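You operate a simulated robot arm through the tools that you are given. There is no shell and no other tool.

You run a simulated robot arm. Do the job below in one go: nothing can be reset, and whatever is moved stays where it is left.

TASK
Turn the wiring plate of winch two to the wiring on its box lid.
Fine: isolator off first and leave it off; latch the lid again.

Only the result counts: the job must be done as asked and must still hold three seconds after the hand-in. Knocking over, shifting, dropping, spilling or breaking anything else fails it. A push-on lid holds only when it is set on centred and level and pressed home; a screw cap is set on level and turned clockwise until tight.

THE ROBOT
A 6-joint arm with a two-finger gripper, fixed in place. Base frame: the origin is at the foot of the arm, x ahead of it, y to its left, z up. Readings come in mm, rad, newtons and seconds.
Its first joint turns from -2.897 to 2.897 rad. Payload 2.45 kg.
The tool frame sits at the grasp point between the pads (the TCP): z along the fingers, y along the line on which they close. The tips reach 20 mm beyond it. The gripper opens to 140 mm. The gripper's body begins 168 mm behind the TCP.
Orientation is told as [roll, pitch, yaw] about the base's x, y, z axes, in that order, counted from this pose: with the fingers straight down and closing along the base's y, the tool's x points along the base's -x, its y along +y and its z along -z.

THE INTERFACE
- The arm moves only by the tool play_rows. Its argument "increments" is a list of rows, each an object of numbers (a shift or turn left out is 0, a gripper value left out holds the last): "tx", "ty", "tz": the shift along the base's x, y, z in mm; "ax", "ay", "az": the turn, a rotation vector about the base's x, y, z in rad; "grip": the finger opening in mm, from 0 to 140. In form: [{"tx": .., "ty": .., "tz": .., "ax": .., "ay": .., "az": .., "grip": ..}, ...]. A call has 1 to 20 rows; each row shifts and turns the commanded pose from where the row before left it. Rows are played at 5 a second. More than 50 mm and 0.15 rad between two rows, or a gripper value outside its range, and nothing of the call is played. A pose out of reach is approached as far as the arm can. The call stops where the force on the tool passes 90 N (or 10 N more than at its start, if that is more) or the arm is blocked; 0.2 s more then pass. Each finger travels about 45 mm/s and halts on what it meets, pressing with about 32 N; the grip force reading is that of the motor and also rises with nothing between the fingers. The clock runs only during rows and for 0.2 s after the last one: add rows that do not move to give the fingers time. The reply holds the time, the measured pose of the TCP, the force on the tool along the base axes, the opening and the grip force, in the units named above and with some noise, with the torque about the TCP (base axes, N m) and any sound that the robot's microphone picked up, and new pictures: "pictures" is both (left out), scene, wrist or none.
- Cameras (640 x 400 px; columns grow to the right, rows downward): "scene" is fixed at [222.8, 488.5, 1204.9]; the picture's right is [0.44, -0.90, 0.00], its down [-0.73, -0.36, -0.58] and it looks along [0.52, 0.26, -0.82] (base axes); focal length 214 px, centre (320, 200). "wrist" rides on the gripper at [78, 11, -209] in the tool frame; the picture's right is [-0.14, 0.99, 0.00], its down [-0.92, -0.13, -0.37] and it looks along [-0.37, -0.05, 0.93] (tool axes); focal length 280 px, centre (320, 200). There is no depth. A picture from a camera that has moved, and an enlarged one, comes with that camera's place and axes in the base frame and with its lens. The place of the scene camera against the robot may be out by one fixed shift of up to 18 mm in any direction.
- enlarge(camera, box): a new picture of the part [left, top, right, bottom] of that camera's present view, enlarged. The clock stands still meanwhile.
- hand_in(): hands the job in; it is judged then, once.

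Places have to be worked out from the pictures, the camera data and where the tool is seen. Open the gripper and draw the arm clear of the work before you hand the job in, unless the task says otherwise.

The tools are called after "Call:" as name(argument=value, ...) on one line, values as JSON. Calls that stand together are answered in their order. play_rows: Moves the arm, as the interface text tells. Its arguments: {"type":"object","properties":{"increments":{"type":"array"},"pictures":{"type":"string","enum":["both","scene","wrist","none"]}},"required":["increments"]} The other tools are called the same way: enlarge (camera, box) takes an enlarged picture of a part of a camera's view; hand_in () hands the job in.

At the start:

```text
time_s: 0.0
ee_pos: [512.1, 447.8, 985.4]
ee_rot: [0.002, 0.0, 0.002]
force: [1.3, 0.1, 1.1]
torque: [0.01, -0.01, 0.02]
grip_width: 139.9
finger_force: 0.1
```

scene: 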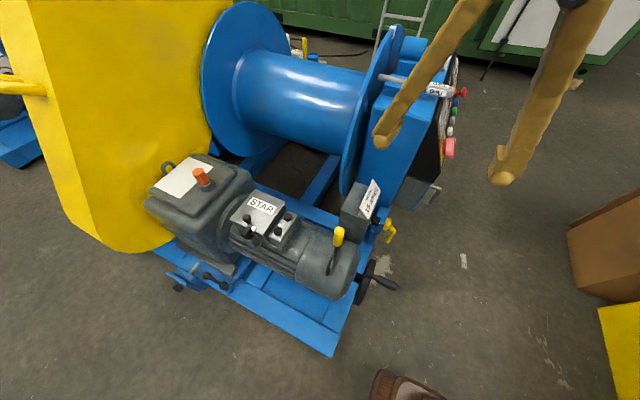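
wrist: 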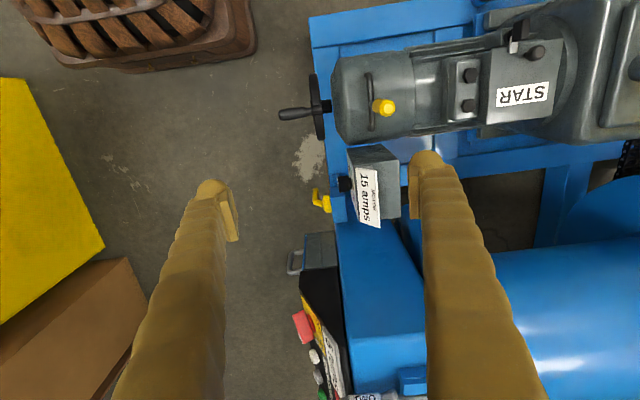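

The pictures show a winch with a motor whose lid reads "STAR", a small box with "15 amps", and a control cabinet. I'll enlarge the details before I move anything.

Call:
enlarge(camera="scene", box=[140, 140, 420, 315])

Call:
enlarge(camera="scene", box=[340, 30, 500, 130])

Call:
enlarge(camera="scene", box=[320, 160, 420, 300])

Call:
enlarge(camera="wrist", box=[280, 0, 640, 225])

Call:
enlarge(camera="wrist", box=[270, 220, 430, 400])

Call:
enlarge(camera="scene", box=[0, 0, 320, 200])

```text
2.29 times, centred on (280, 228) of scene
camera zoom: at [222.8, 488.5, 1204.9], right [0.44, -0.9, 0.0], down [-0.73, -0.36, -0.58], along [0.52, 0.26, -0.82], focal length 490 px, centre (411, 137)
```

zoom: 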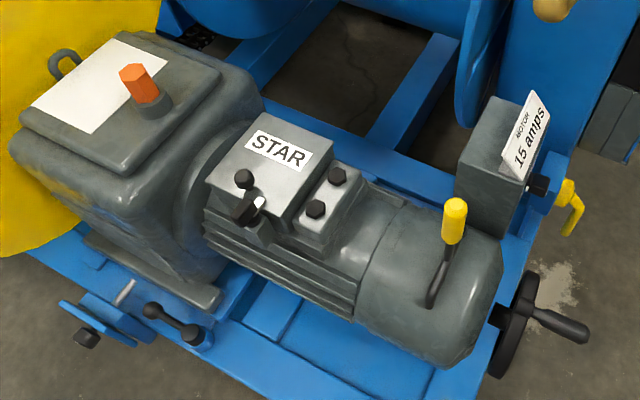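

```text
4.00 times, centred on (420, 80) of scene
camera zoom: at [222.8, 488.5, 1204.9], right [0.44, -0.9, 0.0], down [-0.73, -0.36, -0.58], along [0.52, 0.26, -0.82], focal length 858 px, centre (-80, 680)
```

zoom: 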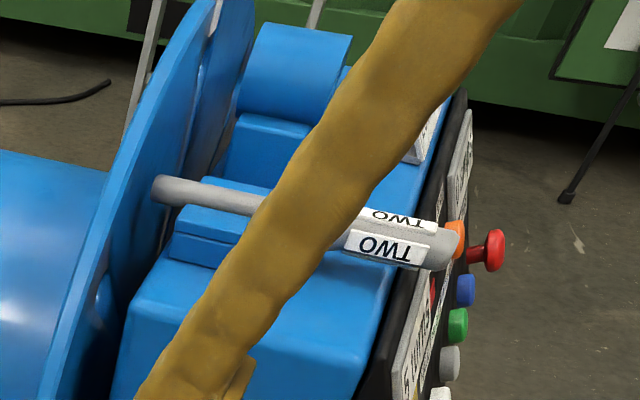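

```text
2.86 times, centred on (370, 230) of scene
camera zoom: at [222.8, 488.5, 1204.9], right [0.44, -0.9, 0.0], down [-0.73, -0.36, -0.58], along [0.52, 0.26, -0.82], focal length 613 px, centre (177, 114)
```

zoom: 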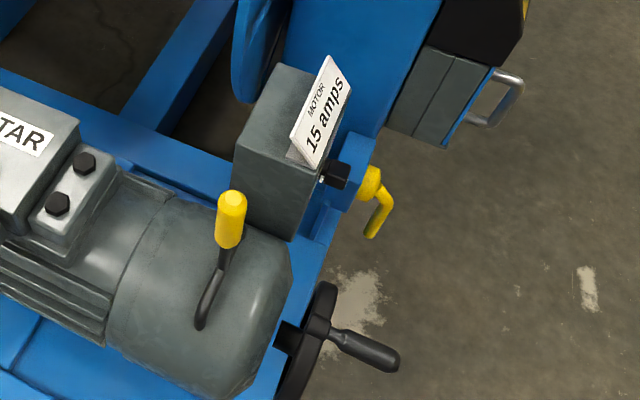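

```text
1.78 times, centred on (460, 112) of wrist
camera zoom: at [432.6, 460.0, 1193.7], right [0.14, 0.99, 0.0], down [0.92, -0.13, 0.37], along [0.37, -0.05, -0.93], focal length 498 px, centre (71, 356)
```

zoom: 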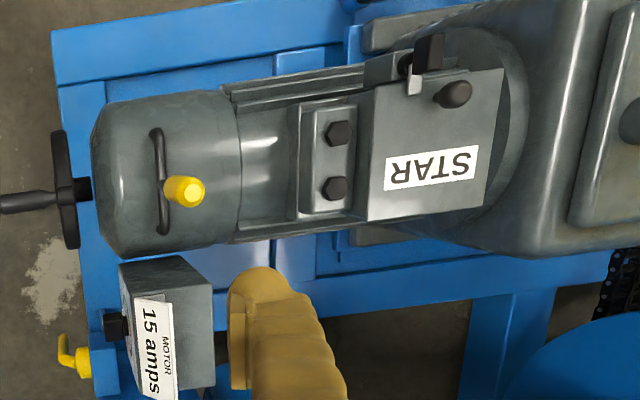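

```text
2.22 times, centred on (350, 310) of wrist
camera zoom: at [432.6, 460.0, 1193.7], right [0.14, 0.99, 0.0], down [0.92, -0.13, 0.37], along [0.37, -0.05, -0.93], focal length 623 px, centre (253, -44)
```

zoom: 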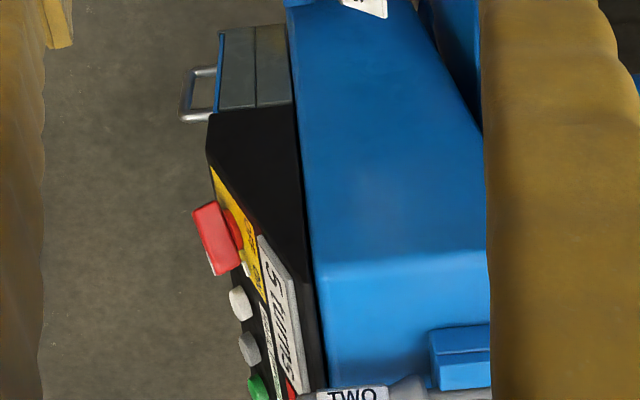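

```text
2.00 times, centred on (160, 100) of scene
camera zoom: at [222.8, 488.5, 1204.9], right [0.44, -0.9, 0.0], down [-0.73, -0.36, -0.58], along [0.52, 0.26, -0.82], focal length 429 px, centre (640, 400)
```

zoom: 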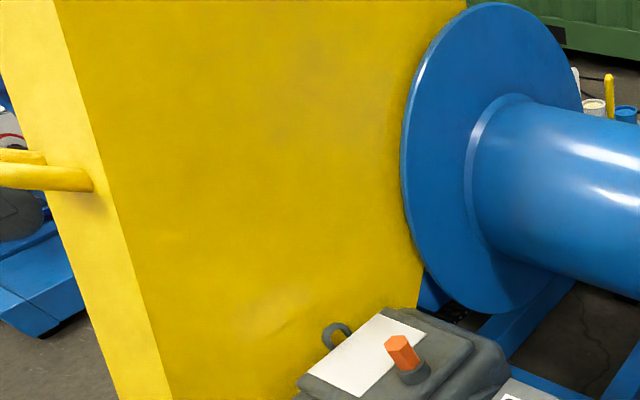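

The STAR lid triangulates to roughly (501, 850, 600). I'll move the wrist camera over at a safe height for a closer look at the box and its latch.

Call:
play_rows(increments=[{"tx": -15, "ty": 40, "tz": -10}, {"tx": -15, "ty": 45, "tz": -10}, {"tx": -15, "ty": 45, "tz": -10}, {"tx": -15, "ty": 45, "tz": -10}, {"tx": -10, "ty": 45, "tz": -10}, {"ty": 45, "tz": -10}, {"ty": 45, "tz": -10}, {"ty": 30, "tz": -10}, {}], pictures="both")

```text
time_s: 2.0
ee_pos: [439.8, 789.7, 904.6]
ee_rot: [0.0, 0.0, 0.0]
force: [0.4, 0.6, -0.4]
torque: [0.02, -0.01, 0.01]
grip_width: 140.2
finger_force: 0.0
camera wrist: at [361.0, 800.5, 1113.6], right [0.14, 0.99, 0.0], down [0.92, -0.13, 0.37], along [0.37, -0.05, -0.93], focal length 280 px, centre (320, 200)
```

scene: 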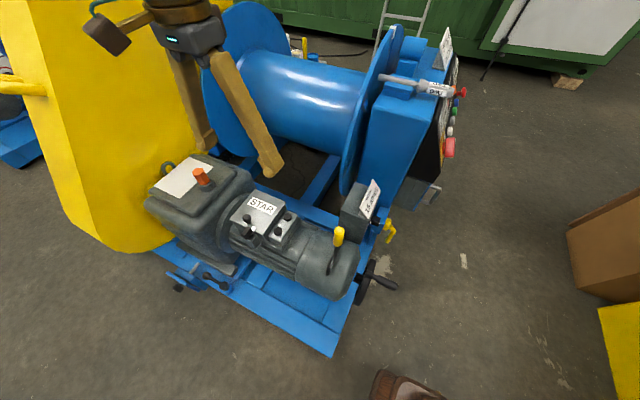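
wrist: 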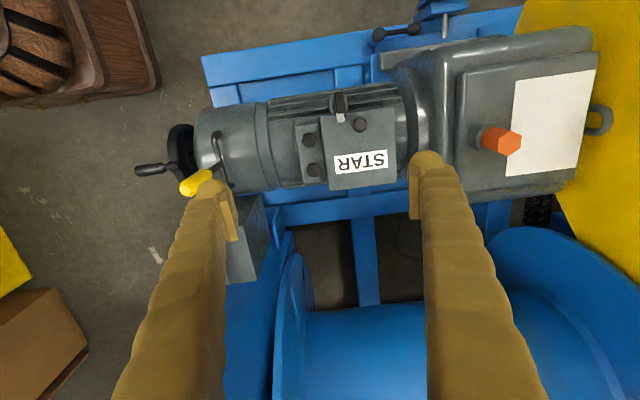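

Call:
enlarge(camera="wrist", box=[260, 70, 440, 210])

Call:
enlarge(camera="scene", box=[220, 180, 310, 260])

Call:
enlarge(camera="scene", box=[370, 20, 480, 160])

Call:
enlarge(camera="wrist", box=[360, 0, 640, 180])

```text
2.86 times, centred on (350, 140) of wrist
camera zoom: at [361.0, 800.5, 1113.6], right [0.14, 0.99, 0.0], down [0.92, -0.13, 0.37], along [0.37, -0.05, -0.93], focal length 801 px, centre (234, 371)
```

zoom: 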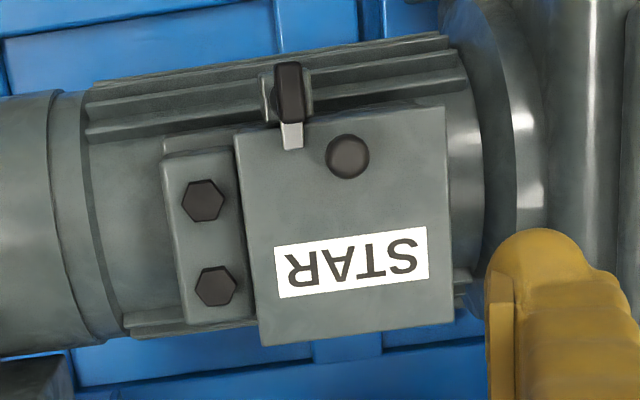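

```text
5.00 times, centred on (265, 220) of scene
camera zoom: at [222.8, 488.5, 1204.9], right [0.44, -0.9, 0.0], down [-0.73, -0.36, -0.58], along [0.52, 0.26, -0.82], focal length 1072 px, centre (595, 100)
```

zoom: 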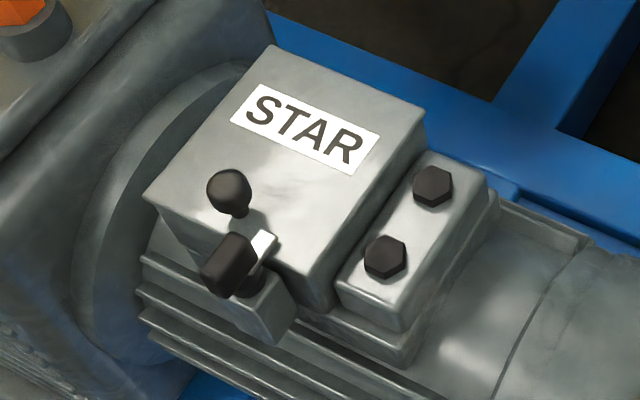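

```text
2.86 times, centred on (425, 90) of scene
camera zoom: at [222.8, 488.5, 1204.9], right [0.44, -0.9, 0.0], down [-0.73, -0.36, -0.58], along [0.52, 0.26, -0.82], focal length 613 px, centre (20, 514)
```

zoom: 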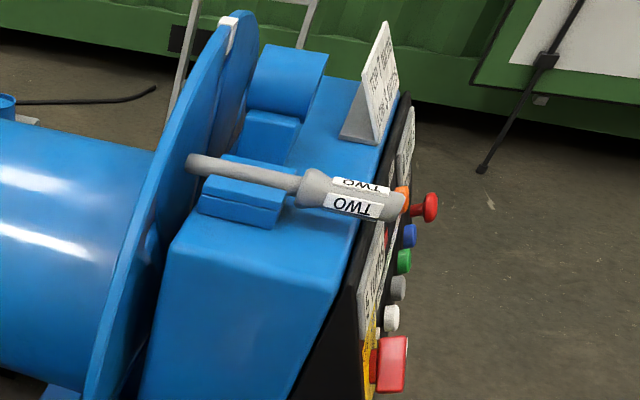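

```text
2.22 times, centred on (500, 90) of wrist
camera zoom: at [361.0, 800.5, 1113.6], right [0.14, 0.99, 0.0], down [0.92, -0.13, 0.37], along [0.37, -0.05, -0.93], focal length 623 px, centre (-80, 444)
```

zoom: 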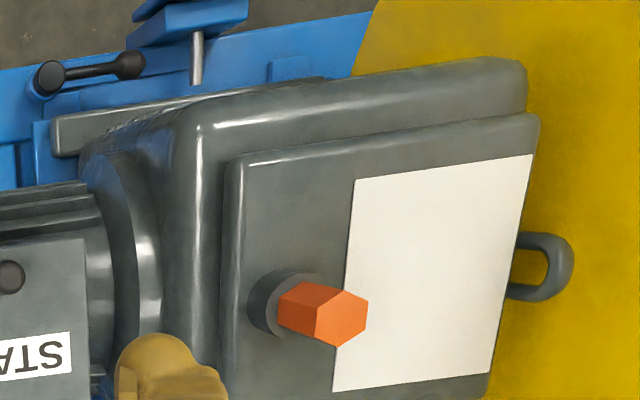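

The terminal-box latch (black toggle with a light tongue over the lid edge) and the lid knob are visible. Next I look at the control panel on the -y side to find the isolator, so I move back and tilt the tool toward +y.

Call:
play_rows(increments=[{"tx": 10, "ty": -47, "tz": 11}, {"tx": 10, "ty": -47, "tz": 11}, {"tx": 10, "ty": -47, "tz": 11}, {"tx": 10, "ty": -47, "tz": 11}, {"tx": 10, "ty": -47, "tz": 11}, {"tx": 10, "ty": -47, "tz": 11}, {"tx": 10, "ty": -47, "tz": 11}, {"tx": 33, "ty": -36, "tz": -5, "ax": 0.12}, {"tx": 33, "ty": -36, "tz": -5, "ax": 0.12}, {"tx": 33, "ty": -36, "tz": -5, "ax": 0.12}, {"tx": 33, "ty": -36, "tz": -5, "ax": 0.12}, {"tx": 33, "ty": -36, "tz": -5, "ax": 0.12}, {"tx": 33, "ty": -36, "tz": -5, "ax": 0.12}, {"tx": 33, "ty": -36, "tz": -5, "ax": 0.12}, {"tx": 33, "ty": -36, "tz": -5, "ax": 0.12}, {}], pictures="both")

```text
time_s: 5.4
ee_pos: [775.6, 169.8, 944.0]
ee_rot: [0.962, 0.001, -0.002]
force: [0.7, -0.9, -0.1]
torque: [0.0, 0.02, -0.02]
grip_width: 140.0
finger_force: 0.1
camera wrist: at [697.4, 4.6, 1071.8], right [0.14, 0.57, 0.81], down [0.92, -0.38, 0.11], along [0.37, 0.73, -0.57], focal length 280 px, centre (320, 200)
```

scene: 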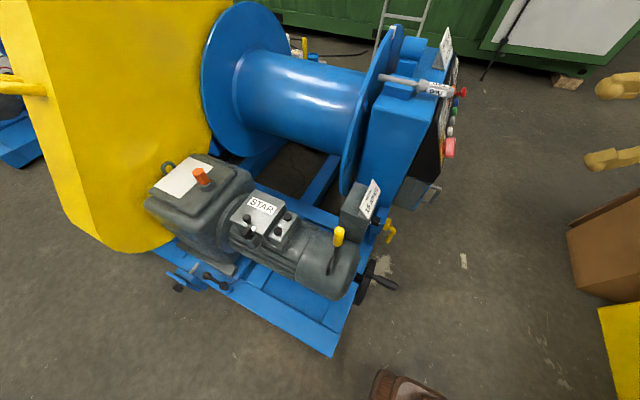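
wrist: 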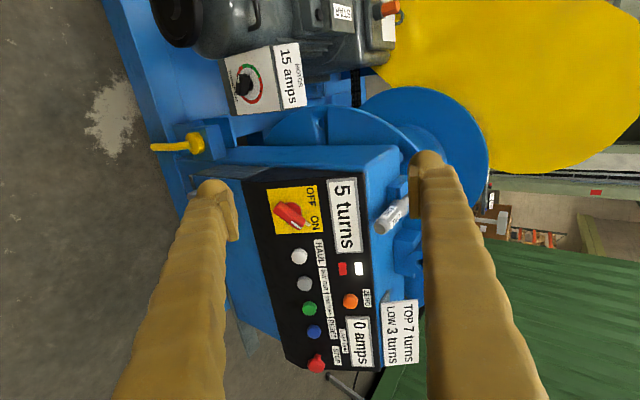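

Call:
enlarge(camera="wrist", box=[230, 170, 430, 295])

Call:
enlarge(camera="wrist", box=[260, 260, 440, 380])

Call:
enlarge(camera="wrist", box=[140, 30, 320, 170])

Call:
enlarge(camera="wrist", box=[260, 170, 350, 250])

```text
3.20 times, centred on (330, 232) of wrist
camera zoom: at [697.4, 4.6, 1071.8], right [0.14, 0.57, 0.81], down [0.92, -0.38, 0.11], along [0.37, 0.73, -0.57], focal length 897 px, centre (288, 96)
```

zoom: 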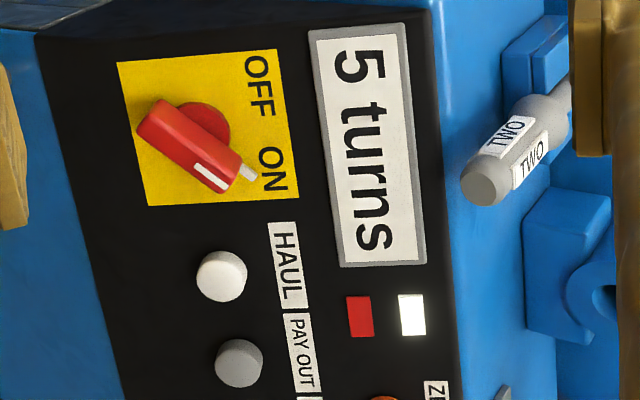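

```text
3.33 times, centred on (350, 320) of wrist
camera zoom: at [697.4, 4.6, 1071.8], right [0.14, 0.57, 0.81], down [0.92, -0.38, 0.11], along [0.37, 0.73, -0.57], focal length 935 px, centre (220, -200)
```

zoom: 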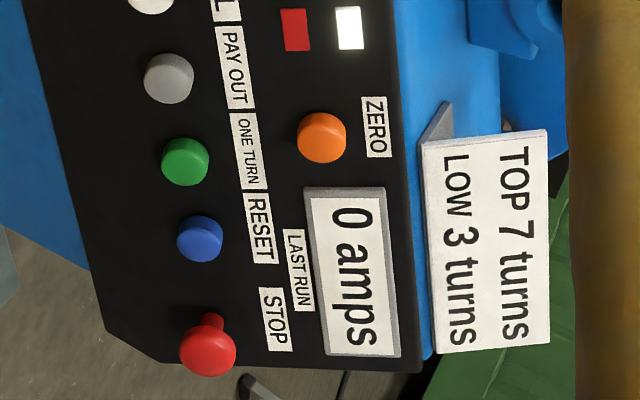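

```text
2.86 times, centred on (230, 100) of wrist
camera zoom: at [697.4, 4.6, 1071.8], right [0.14, 0.57, 0.81], down [0.92, -0.38, 0.11], along [0.37, 0.73, -0.57], focal length 801 px, centre (577, 486)
```

zoom: 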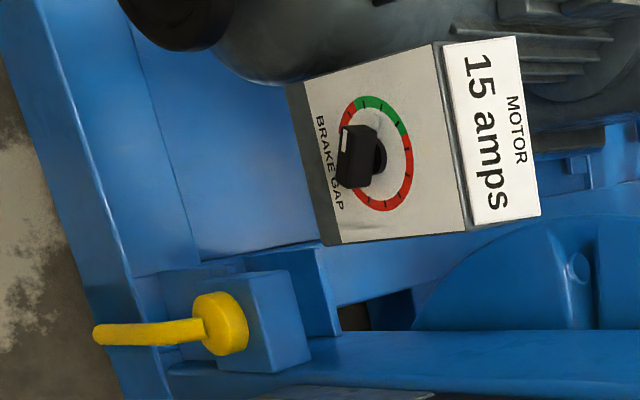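

```text
5.00 times, centred on (305, 210) of wrist
camera zoom: at [697.4, 4.6, 1071.8], right [0.14, 0.57, 0.81], down [0.92, -0.38, 0.11], along [0.37, 0.73, -0.57], focal length 1402 px, centre (395, 150)
```

zoom: 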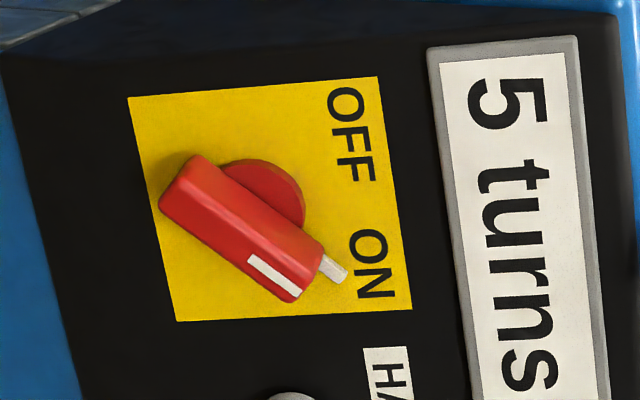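

The isolator is the red handle on the yellow plate, currently at ON, with its centre near (921, 359, 716). I'll take a second view of the panel from a shifted position to triangulate the handle and the panel's tilt.

Call:
play_rows(increments=[{"tx": 35, "ty": -20, "tz": -40}, {"tx": 35, "ty": -20, "tz": -40}, {"tx": 35, "ty": -20, "tz": -40}, {"tx": 25, "ty": -20, "tz": -20}, {}], pictures="both")

```text
refused: row 1 steps farther than a row can; nothing moved
```

That row was over 50 mm in total, so I'll use smaller steps.

Call:
play_rows(increments=[{"tx": 26, "ty": -14, "tz": -28}, {"tx": 26, "ty": -14, "tz": -28}, {"tx": 26, "ty": -14, "tz": -28}, {"tx": 26, "ty": -14, "tz": -28}, {"tx": 26, "ty": -14, "tz": -28}, {}], pictures="both")

```text
time_s: 6.8
ee_pos: [906.1, 101.8, 800.8]
ee_rot: [0.962, 0.0, -0.001]
force: [-0.1, -0.2, -0.4]
torque: [-0.02, 0.01, 0.0]
grip_width: 139.9
finger_force: 0.0
camera wrist: at [827.2, -64.1, 930.1], right [0.14, 0.57, 0.81], down [0.92, -0.38, 0.11], along [0.37, 0.73, -0.57], focal length 280 px, centre (320, 200)
```

scene: 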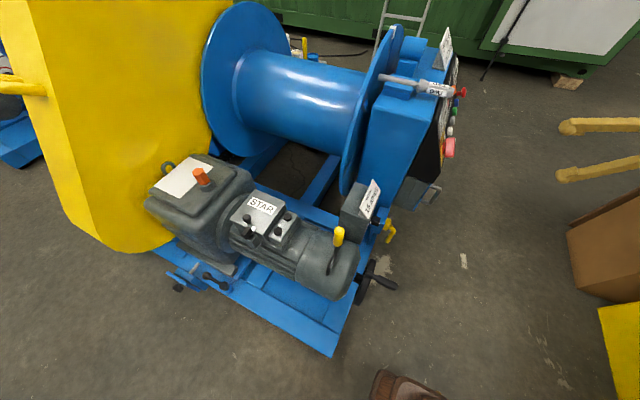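
wrist: 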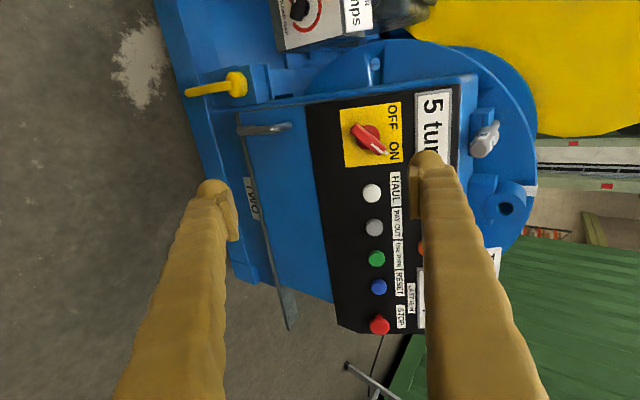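

Call:
enlarge(camera="wrist", box=[325, 90, 425, 180])

Call:
enlarge(camera="wrist", box=[200, 80, 460, 340])

```text
4.44 times, centred on (375, 135) of wrist
camera zoom: at [827.2, -64.1, 930.1], right [0.14, 0.57, 0.81], down [0.92, -0.38, 0.11], along [0.37, 0.73, -0.57], focal length 1246 px, centre (76, 489)
```

zoom: 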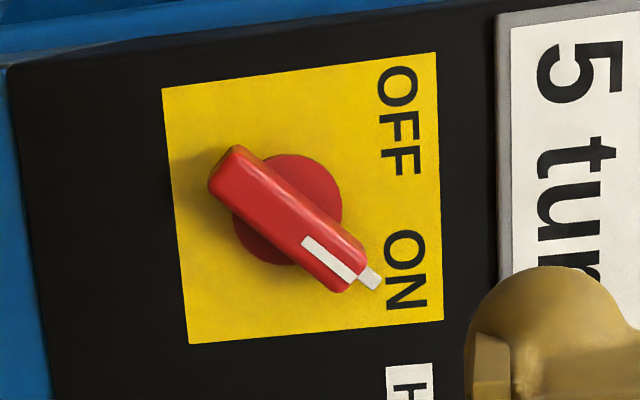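

```text
1.54 times, centred on (330, 210) of wrist
camera zoom: at [827.2, -64.1, 930.1], right [0.14, 0.57, 0.81], down [0.92, -0.38, 0.11], along [0.37, 0.73, -0.57], focal length 431 px, centre (305, 185)
```

zoom: 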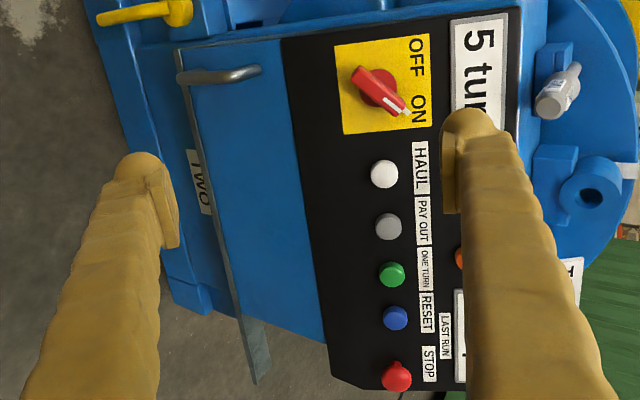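

The triangulated plate is a 100 mm square with its centre near (916, 376, 716), leaning back about 27°. The pivot is about 7 mm below the plate centre and the bar's front face stands about 20 mm off. I'll narrow the gripper, square the tool to the panel, turn it so it closes across the bar, and pre-approach.

Call:
play_rows(increments=[{"ax": 0.141, "grip": 70}, {"ty": 30, "tz": -6, "ay": -0.1142, "az": 0.0578}, {"ty": 30, "tz": -6, "ay": -0.1142, "az": 0.0578}, {"ty": 30, "tz": -6, "ay": -0.1142, "az": 0.0578}, {"tx": 5, "ty": 20, "tz": -6, "ay": -0.1142, "az": 0.0578}, {"tx": 5, "ty": 20, "tz": -6, "ay": -0.1142, "az": 0.0578}, {"ty": 13, "tz": -1, "ay": -0.1142, "az": 0.0578}, {}, {}], pictures="both")

```text
time_s: 8.8
ee_pos: [914.7, 245.2, 771.2]
ee_rot: [0.958, -0.669, 0.409]
force: [0.2, 0.7, -0.1]
torque: [0.01, -0.02, -0.01]
grip_width: 69.9
finger_force: 0.1
camera wrist: at [850.6, 37.8, 823.6], right [-0.59, 0.37, 0.72], down [0.75, -0.08, 0.66], along [0.3, 0.93, -0.23], focal length 280 px, centre (320, 200)
```

scene: 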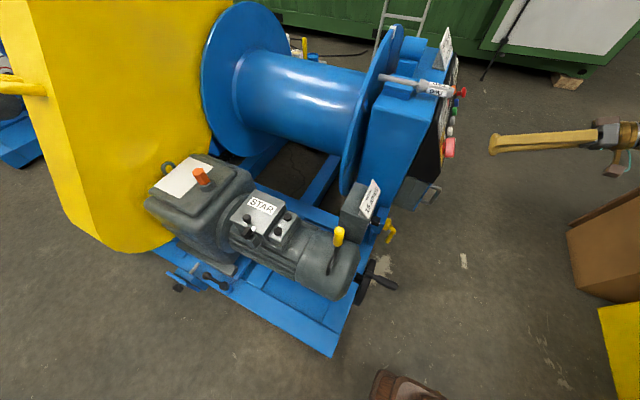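
wrist: 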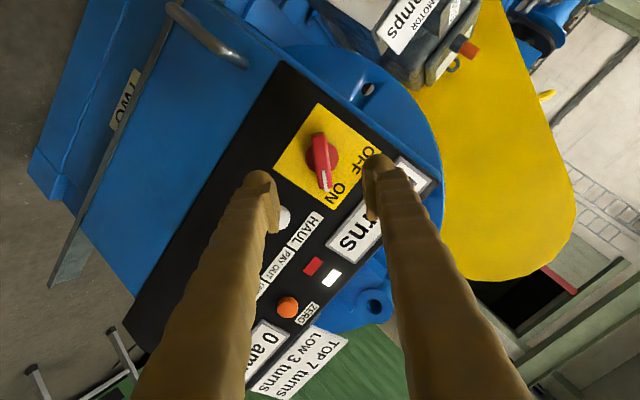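

The tool is square to the panel and the bar looks aligned between the fingers. I'll enlarge to check the lateral offset before advancing.

Call:
enlarge(camera="wrist", box=[240, 90, 400, 240])

```text
2.67 times, centred on (320, 165) of wrist
camera zoom: at [850.6, 37.8, 823.6], right [-0.59, 0.37, 0.72], down [0.75, -0.08, 0.66], along [0.3, 0.93, -0.23], focal length 748 px, centre (320, 293)
```

zoom: 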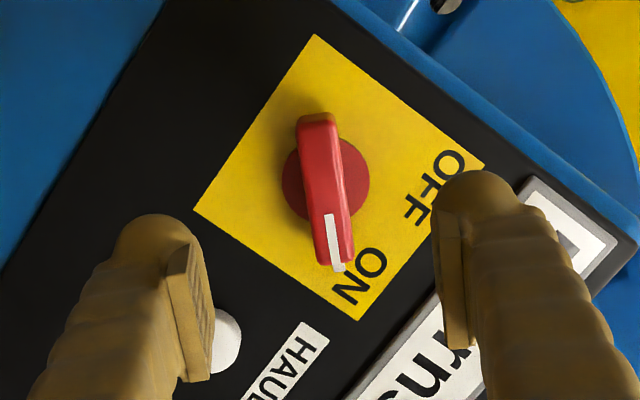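

The handle sits about 3.5 mm off along tool x and 2 mm off along tool y. I'll correct for that and advance most of the way, then check.

Call:
play_rows(increments=[{"tx": 1.1, "ty": 1.8, "tz": 3.5}, {"ty": 26.8, "tz": -13.7}, {"ty": 26.8, "tz": -13.7}, {"ty": 17.8, "tz": -9.1}, {}], pictures="wrist")

Call:
enlarge(camera="wrist", box=[240, 100, 400, 250])

Call:
enlarge(camera="scene", box=[400, 90, 520, 180])

```text
time_s: 10.0
ee_pos: [917.8, 317.4, 737.4]
ee_rot: [0.958, -0.668, 0.411]
force: [-0.8, -0.4, 0.5]
torque: [0.03, -0.05, -0.02]
grip_width: 69.9
finger_force: 0.1
camera wrist: at [852.9, 110.3, 789.5], right [-0.59, 0.37, 0.72], down [0.75, -0.08, 0.65], along [0.3, 0.93, -0.23], focal length 280 px, centre (320, 200)
```

wrist: 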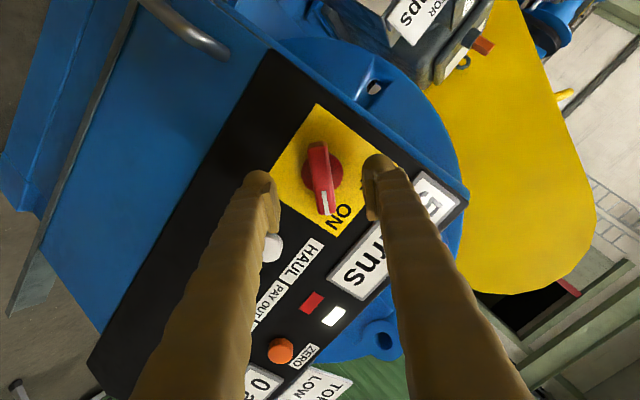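

```text
2.67 times, centred on (320, 175) of wrist
camera zoom: at [852.9, 110.3, 789.5], right [-0.59, 0.37, 0.72], down [0.75, -0.08, 0.65], along [0.3, 0.93, -0.23], focal length 748 px, centre (320, 267)
```

zoom: 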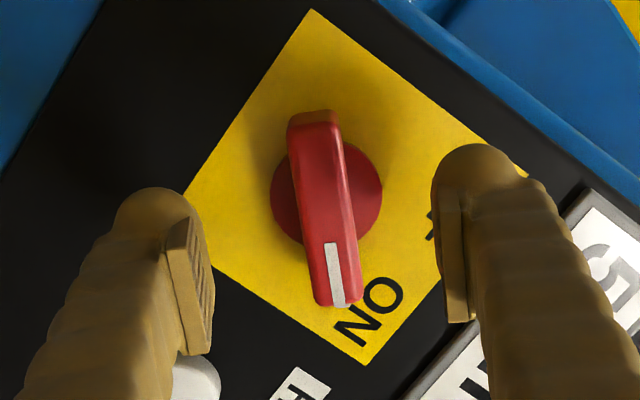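

```text
4.44 times, centred on (460, 135) of scene
camera zoom: at [222.8, 488.5, 1204.9], right [0.44, -0.9, 0.0], down [-0.73, -0.36, -0.58], along [0.52, 0.26, -0.82], focal length 953 px, centre (-302, 489)
```

zoom: 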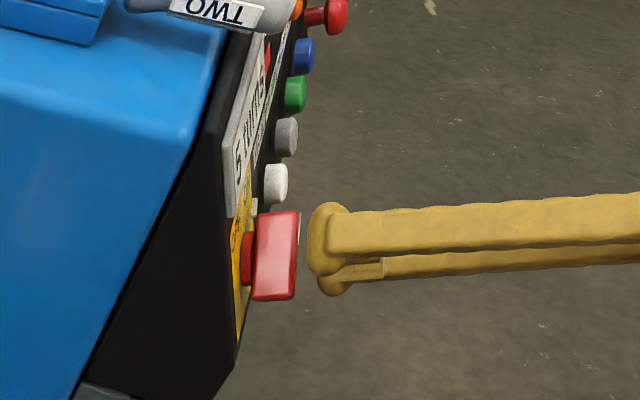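

The scene zoom shows about 10 mm between the fingertips and the bar front, so the bar's front is roughly 30 mm off the panel. The handle is still +2.5 mm in tool y, so I'll correct that, advance the last 29 mm, and close on the bar.

Call:
play_rows(increments=[{"tx": -2.5, "ty": 0.5, "tz": 1.0}, {"ty": 13.2, "tz": -6.7}, {"ty": 13.2, "tz": -6.7}, {}], pictures="wrist")

Call:
enlarge(camera="scene", box=[400, 90, 520, 180])

Call:
enlarge(camera="wrist", box=[240, 100, 400, 250])

```text
time_s: 11.0
ee_pos: [913.1, 345.6, 724.7]
ee_rot: [0.959, -0.668, 0.408]
force: [1.0, -1.0, -0.4]
torque: [0.01, -0.02, 0.03]
grip_width: 70.1
finger_force: 0.1
camera wrist: at [848.8, 138.2, 777.4], right [-0.59, 0.37, 0.72], down [0.75, -0.08, 0.65], along [0.3, 0.93, -0.23], focal length 280 px, centre (320, 200)
```

wrist: 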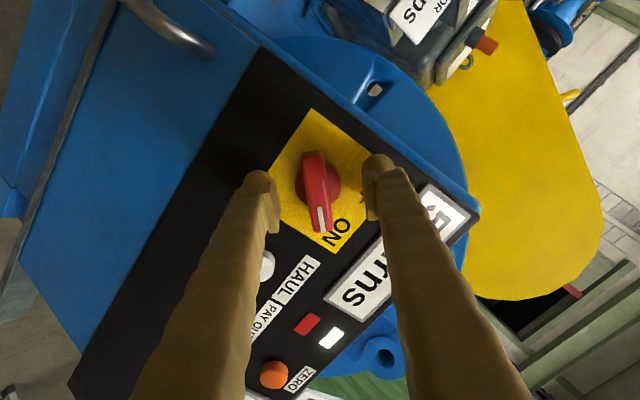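

```text
4.44 times, centred on (460, 135) of scene
camera zoom: at [222.8, 488.5, 1204.9], right [0.44, -0.9, 0.0], down [-0.73, -0.36, -0.58], along [0.52, 0.26, -0.82], focal length 953 px, centre (-302, 489)
```

zoom: 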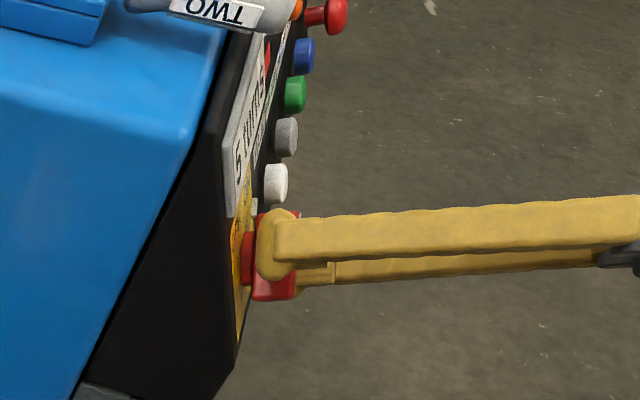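

```text
2.67 times, centred on (320, 175) of wrist
camera zoom: at [848.8, 138.2, 777.4], right [-0.59, 0.37, 0.72], down [0.75, -0.08, 0.65], along [0.3, 0.93, -0.23], focal length 748 px, centre (320, 267)
```

zoom: 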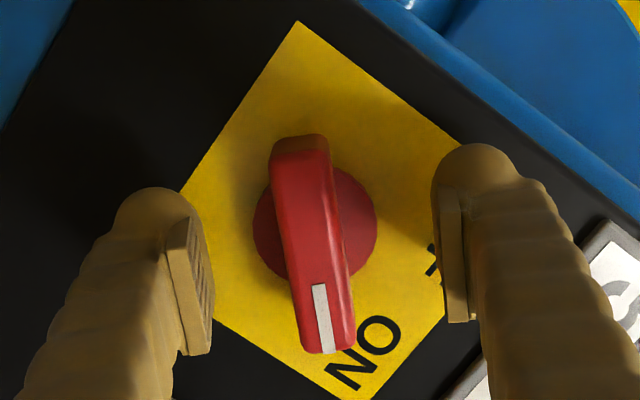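

The tips straddle the bar near the disk level and the bar is about 1.3 mm off-centre. I'll trim that and close the fingers on it.

Call:
play_rows(increments=[{"tx": 0.9, "ty": -0.4, "tz": -0.8}, {"grip": 30}, {}, {"grip": 10}, {}, {}, {}], pictures="wrist")

Call:
enlarge(camera="wrist", box=[240, 100, 400, 250])

```text
time_s: 12.6
ee_pos: [914.7, 344.4, 724.6]
ee_rot: [0.958, -0.668, 0.408]
force: [14.3, 1.3, -12.2]
torque: [-0.1, -0.45, 0.06]
grip_width: 17.1
finger_force: 42.9
camera wrist: at [850.2, 137.1, 776.9], right [-0.59, 0.37, 0.72], down [0.75, -0.08, 0.65], along [0.3, 0.93, -0.23], focal length 280 px, centre (320, 200)
```

wrist: 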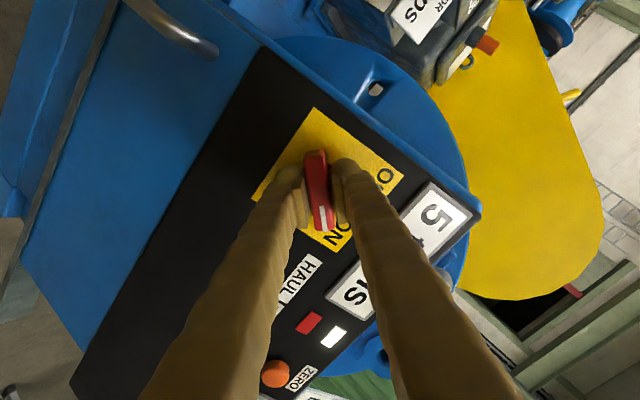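

```text
2.67 times, centred on (320, 175) of wrist
camera zoom: at [850.2, 137.1, 776.9], right [-0.59, 0.37, 0.72], down [0.75, -0.08, 0.65], along [0.3, 0.93, -0.23], focal length 748 px, centre (320, 267)
```

zoom: 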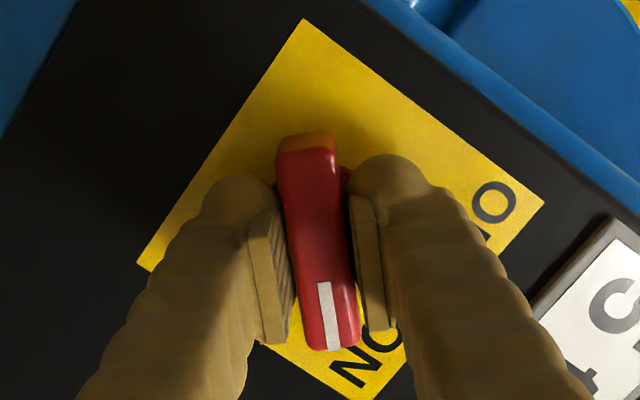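

The bar is gripped at 17.1 mm, with a side force of about 17 N along -tool y. I'll relieve that by about 1 mm and begin turning counter-clockwise toward OFF in small steps.

Call:
play_rows(increments=[{"tx": 0.7, "ty": -0.3, "tz": -0.6}, {"ay": -0.107, "az": 0.0542}, {"ay": -0.107, "az": 0.0542}, {}], pictures="none")

```text
time_s: 13.6
ee_pos: [914.5, 343.7, 723.9]
ee_rot: [0.813, -0.855, 0.621]
force: [-10.8, 3.5, 3.8]
torque: [0.03, 0.12, 0.03]
grip_width: 17.3
finger_force: 42.5
```

Force and torque stay small, so the handle is turning. I'll continue.

Call:
play_rows(increments=[{"ay": -0.116, "az": 0.0588}, {"ay": -0.116, "az": 0.0588}, {"ay": -0.116, "az": 0.0588}, {"ay": -0.116, "az": 0.0588}, {"ay": -0.116, "az": 0.0588}, {}], pictures="wrist")

```text
time_s: 15.0
ee_pos: [916.2, 345.4, 723.8]
ee_rot: [-0.172, -1.095, 1.763]
force: [-15.5, 3.1, 1.9]
torque: [-0.06, 0.07, 0.13]
grip_width: 17.0
finger_force: 42.8
camera wrist: at [910.9, 122.3, 747.8], right [-1.0, 0.02, 0.04], down [0.05, 0.09, 0.99], along [0.02, 1.0, -0.09], focal length 280 px, centre (320, 200)
```

wrist: 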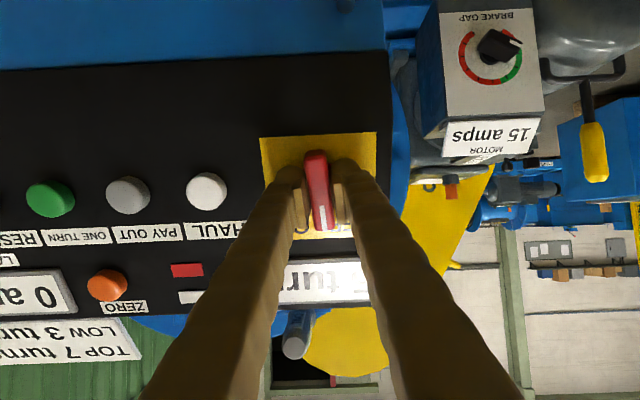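

The handle is following and is now about vertical. I'll continue the remaining 0.68 rad to OFF, relieving a bit of side force on the way.

Call:
play_rows(increments=[{"tx": -0.5, "ay": -0.116, "az": 0.0588}, {"tx": -0.5, "ay": -0.116, "az": 0.0588}, {"ay": -0.116, "az": 0.0588}, {"ay": -0.116, "az": 0.0588}, {}], pictures="none")

```text
time_s: 15.9
ee_pos: [916.3, 344.5, 724.2]
ee_rot: [-0.703, -0.923, 2.414]
force: [-13.0, -4.5, -2.9]
torque: [0.07, 0.08, 0.19]
grip_width: 19.1
finger_force: 6.7
out of reach, approached as far as the arm can: row 3, 4
stopped in row 4: the force on the tool passed its limit at 103 N (the readings are from after the stop); the commanded pose is now the measured one
```

The arm ran into a joint limit and the force spiked. I'll see where the handle is now.

Call:
play_rows(increments=[{}], pictures="both")

Call:
enlarge(camera="wrist", box=[240, 100, 400, 250])

```text
time_s: 16.3
ee_pos: [917.9, 345.2, 723.3]
ee_rot: [-0.705, -0.924, 2.414]
force: [-15.1, -2.9, -4.7]
torque: [0.02, 0.07, 0.2]
grip_width: 20.4
finger_force: 8.0
camera wrist: at [946.9, 125.7, 753.7], right [-0.95, -0.17, -0.28], down [-0.29, 0.07, 0.95], along [-0.14, 0.98, -0.12], focal length 280 px, centre (320, 200)
```

scene: 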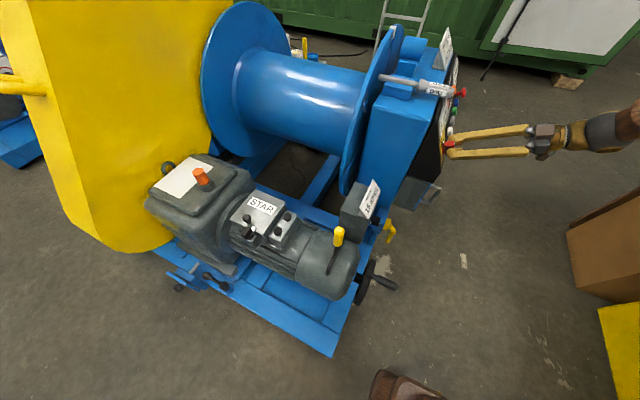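
wrist: 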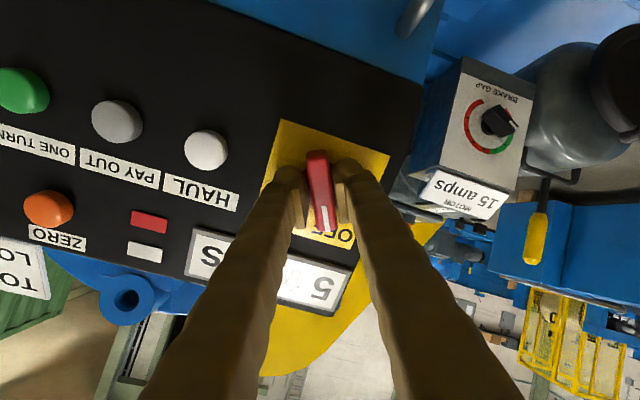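

```text
2.67 times, centred on (320, 175) of wrist
camera zoom: at [946.9, 125.7, 753.7], right [-0.95, -0.17, -0.28], down [-0.29, 0.07, 0.95], along [-0.14, 0.98, -0.12], focal length 748 px, centre (320, 267)
```

zoom: 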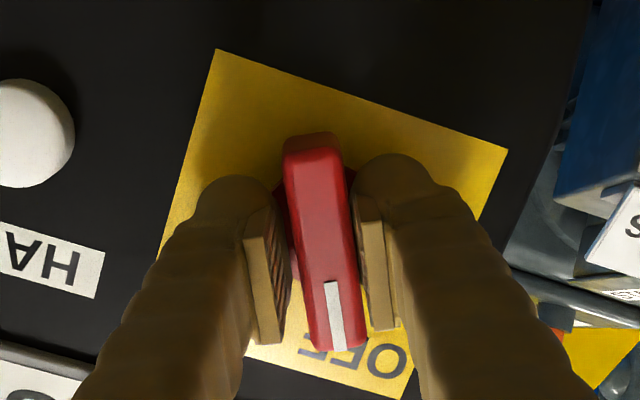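

The handle followed to about 27° past vertical toward OFF, with about 18° left, but the last wrist joint is at its limit. I'll open, back off along the panel normal, turn the tool half a turn back and regrip.

Call:
play_rows(increments=[{"grip": 55}, {}, {}, {"ty": -35.7, "tz": 18.1}, {"ty": -35.7, "tz": 18.1}, {"ay": 0.1292, "az": -0.0655}, {"ay": 0.1292, "az": -0.0655}, {"ay": 0.1292, "az": -0.0655}, {"ay": 0.1292, "az": -0.0655}, {"ay": 0.1292, "az": -0.0655}, {"ay": 0.1292, "az": -0.0655}, {"ay": 0.1292, "az": -0.0655}, {"ay": 0.1292, "az": -0.0655}, {"ay": 0.1292, "az": -0.0655}, {"ay": 0.1292, "az": -0.0655}, {"ay": 0.1292, "az": -0.0655}, {"ay": 0.1292, "az": -0.0655}, {}], pictures="wrist")

```text
time_s: 20.1
ee_pos: [917.0, 273.7, 760.2]
ee_rot: [1.108, -0.266, 0.136]
force: [-0.4, -0.9, -0.2]
torque: [0.02, 0.02, 0.03]
grip_width: 55.1
finger_force: 0.1
camera wrist: at [840.1, 79.3, 839.6], right [-0.16, 0.42, 0.89], down [0.92, -0.26, 0.29], along [0.36, 0.87, -0.35], focal length 280 px, centre (320, 200)
```

wrist: 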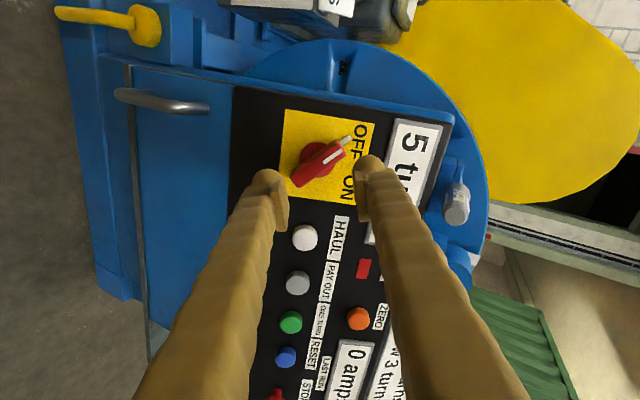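

Call:
enlarge(camera="wrist", box=[270, 100, 390, 210])

```text
3.64 times, centred on (330, 155) of wrist
camera zoom: at [840.1, 79.3, 839.6], right [-0.16, 0.42, 0.89], down [0.92, -0.26, 0.29], along [0.36, 0.87, -0.35], focal length 1020 px, centre (284, 364)
```

zoom: 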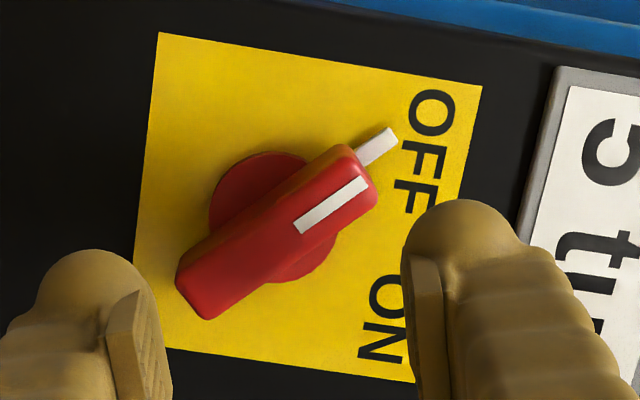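

The handle's pointer now stands at about -44°, mirrored from its ON angle of +43°, so it has gone to OFF. I'll enlarge the scene view to confirm, then retreat and return toward the terminal box.

Call:
play_rows(increments=[{"ty": -45, "tz": 15, "ay": 0.1316, "az": -0.0667, "grip": 60}, {"ty": -45, "tz": 15, "ay": 0.1316, "az": -0.0667}, {"tx": -26, "ty": -20, "tz": 35}, {"tx": -26, "ty": -20, "tz": 35}, {"tx": -26, "ty": -20, "tz": 35}, {}], pictures="wrist")

Call:
enlarge(camera="wrist", box=[250, 90, 450, 300])

Call:
enlarge(camera="scene", box=[400, 90, 520, 180])

```text
time_s: 21.5
ee_pos: [838.8, 122.2, 895.7]
ee_rot: [1.126, -0.008, 0.001]
force: [0.1, 0.4, -0.3]
torque: [-0.02, 0.03, 0.01]
grip_width: 60.1
finger_force: 0.1
camera wrist: at [760.6, -60.6, 994.8], right [0.13, 0.43, 0.9], down [0.92, -0.39, 0.05], along [0.37, 0.82, -0.44], focal length 280 px, centre (320, 200)
```

wrist: 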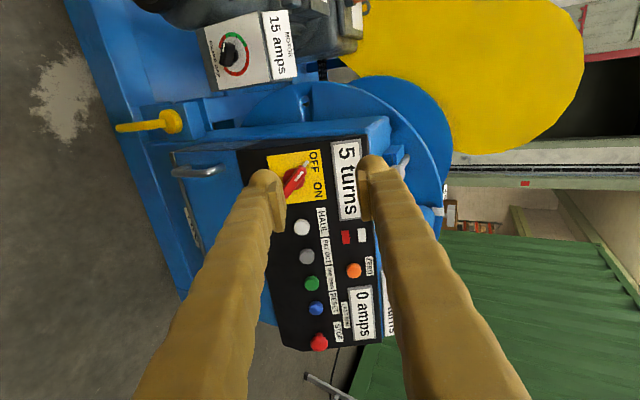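

```text
1.90 times, centred on (350, 195) of wrist
camera zoom: at [760.6, -60.6, 994.8], right [0.13, 0.43, 0.9], down [0.92, -0.39, 0.05], along [0.37, 0.82, -0.44], focal length 534 px, centre (263, 210)
```

zoom: 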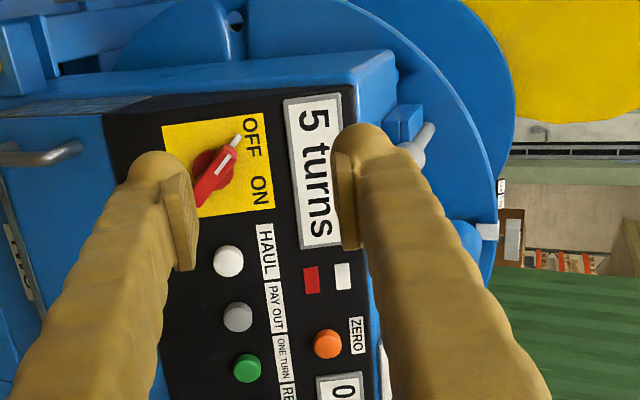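

```text
4.44 times, centred on (460, 135) of scene
camera zoom: at [222.8, 488.5, 1204.9], right [0.44, -0.9, 0.0], down [-0.73, -0.36, -0.58], along [0.52, 0.26, -0.82], focal length 953 px, centre (-302, 489)
```

zoom: 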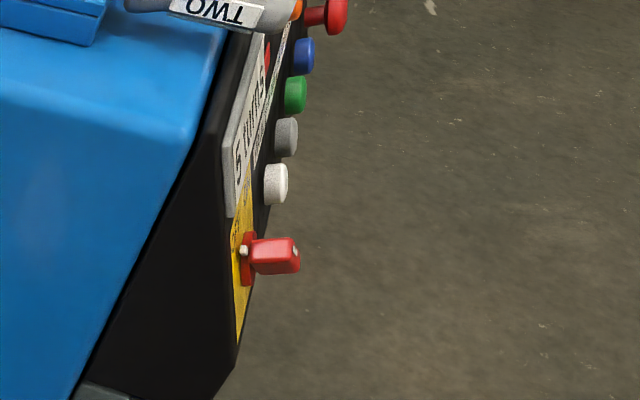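

The isolator points to OFF. Now I return to the upright tool pose and head back over the motor terminal box.

Call:
play_rows(increments=[{"tx": -33, "ty": 33, "tz": 8.7, "ax": -0.112}, {"tx": -33, "ty": 33, "tz": 8.7, "ax": -0.112}, {"tx": -33, "ty": 33, "tz": 8.7, "ax": -0.112}, {"tx": -33, "ty": 33, "tz": 8.7, "ax": -0.112}, {"tx": -33, "ty": 33, "tz": 8.7, "ax": -0.112}, {"tx": -33, "ty": 33, "tz": 8.7, "ax": -0.112}, {"tx": -33, "ty": 33, "tz": 8.7, "ax": -0.112}, {"tx": -33, "ty": 33, "tz": 8.7, "ax": -0.112}, {"tx": -33, "ty": 33, "tz": 8.7, "ax": -0.112}, {"tx": -33, "ty": 33, "tz": 8.7, "ax": -0.112}, {"tx": -10, "ty": 47, "tz": -10}, {"tx": -10, "ty": 47, "tz": -10}, {"tx": -10, "ty": 47, "tz": -10}, {"tx": -10, "ty": 47, "tz": -10}, {"tx": -10, "ty": 47, "tz": -10}, {"tx": -10, "ty": 47, "tz": -10}, {"tx": -10, "ty": 47, "tz": -10}, {}], pictures="both")

```text
time_s: 25.3
ee_pos: [437.9, 780.7, 911.2]
ee_rot: [0.006, -0.002, 0.008]
force: [0.4, 0.9, -0.6]
torque: [0.02, 0.03, -0.03]
grip_width: 60.3
finger_force: 0.0
camera wrist: at [358.9, 790.0, 1120.4], right [0.13, 0.99, 0.01], down [0.92, -0.12, 0.37], along [0.37, -0.04, -0.93], focal length 280 px, centre (320, 200)
```

scene: 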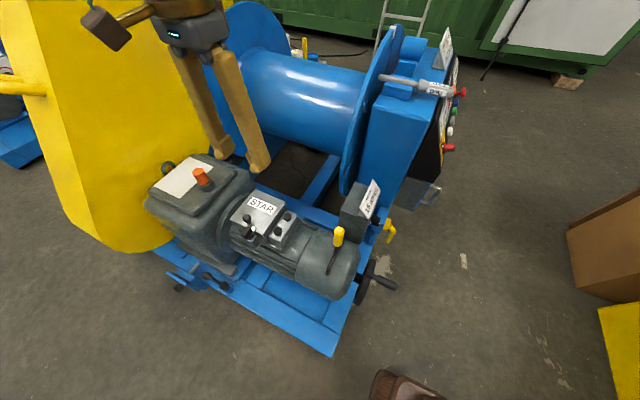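
wrist: 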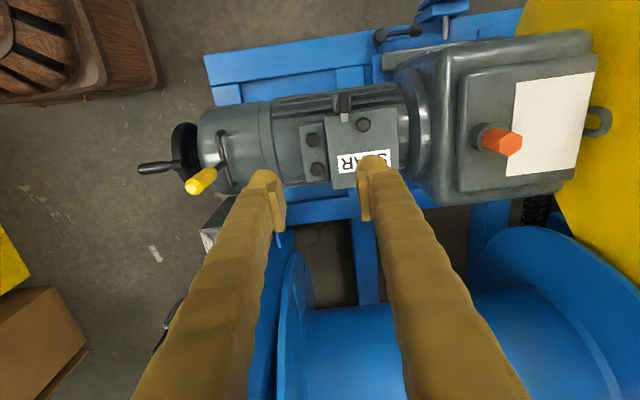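

Back over the box. I'll go lower and closer (staying well above the lid) to triangulate the lid, latch and knob.

Call:
play_rows(increments=[{"tx": -5, "ty": 15, "tz": -35, "ax": -0.006, "az": -0.008}, {"tx": -5, "ty": 15, "tz": -35}, {"tx": -5, "ty": 15, "tz": -35}, {"tx": -5, "ty": 15, "tz": -35}, {}], pictures="wrist")

Call:
enlarge(camera="wrist", box=[240, 60, 440, 200])

```text
time_s: 26.5
ee_pos: [419.0, 842.4, 772.7]
ee_rot: [0.0, -0.001, -0.004]
force: [0.4, 0.2, -0.2]
torque: [-0.01, -0.03, 0.02]
grip_width: 60.2
finger_force: 0.0
camera wrist: at [339.0, 853.7, 981.5], right [0.14, 0.99, 0.0], down [0.92, -0.13, 0.37], along [0.37, -0.05, -0.93], focal length 280 px, centre (320, 200)
```

wrist: 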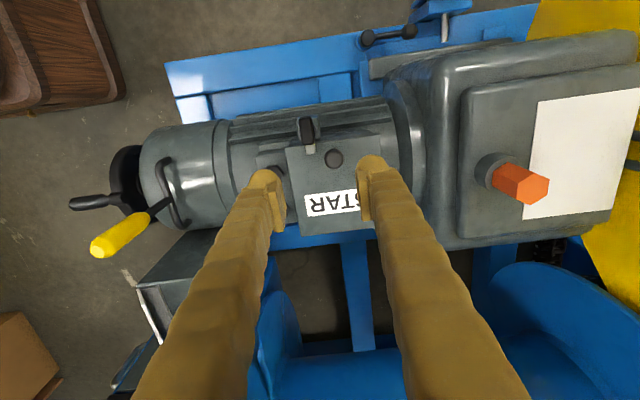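

```text
2.86 times, centred on (340, 130) of wrist
camera zoom: at [339.0, 853.7, 981.5], right [0.14, 0.99, 0.0], down [0.92, -0.13, 0.37], along [0.37, -0.05, -0.93], focal length 801 px, centre (263, 400)
```

zoom: 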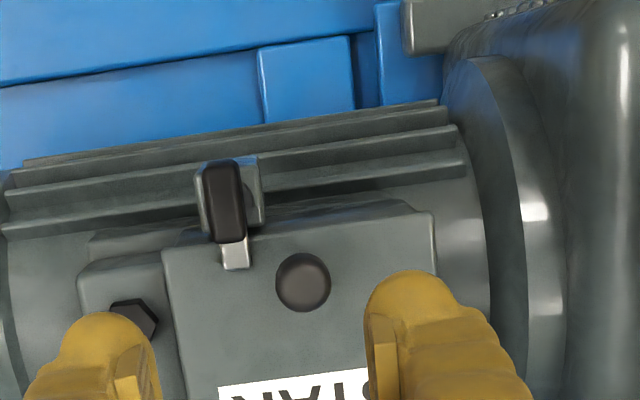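

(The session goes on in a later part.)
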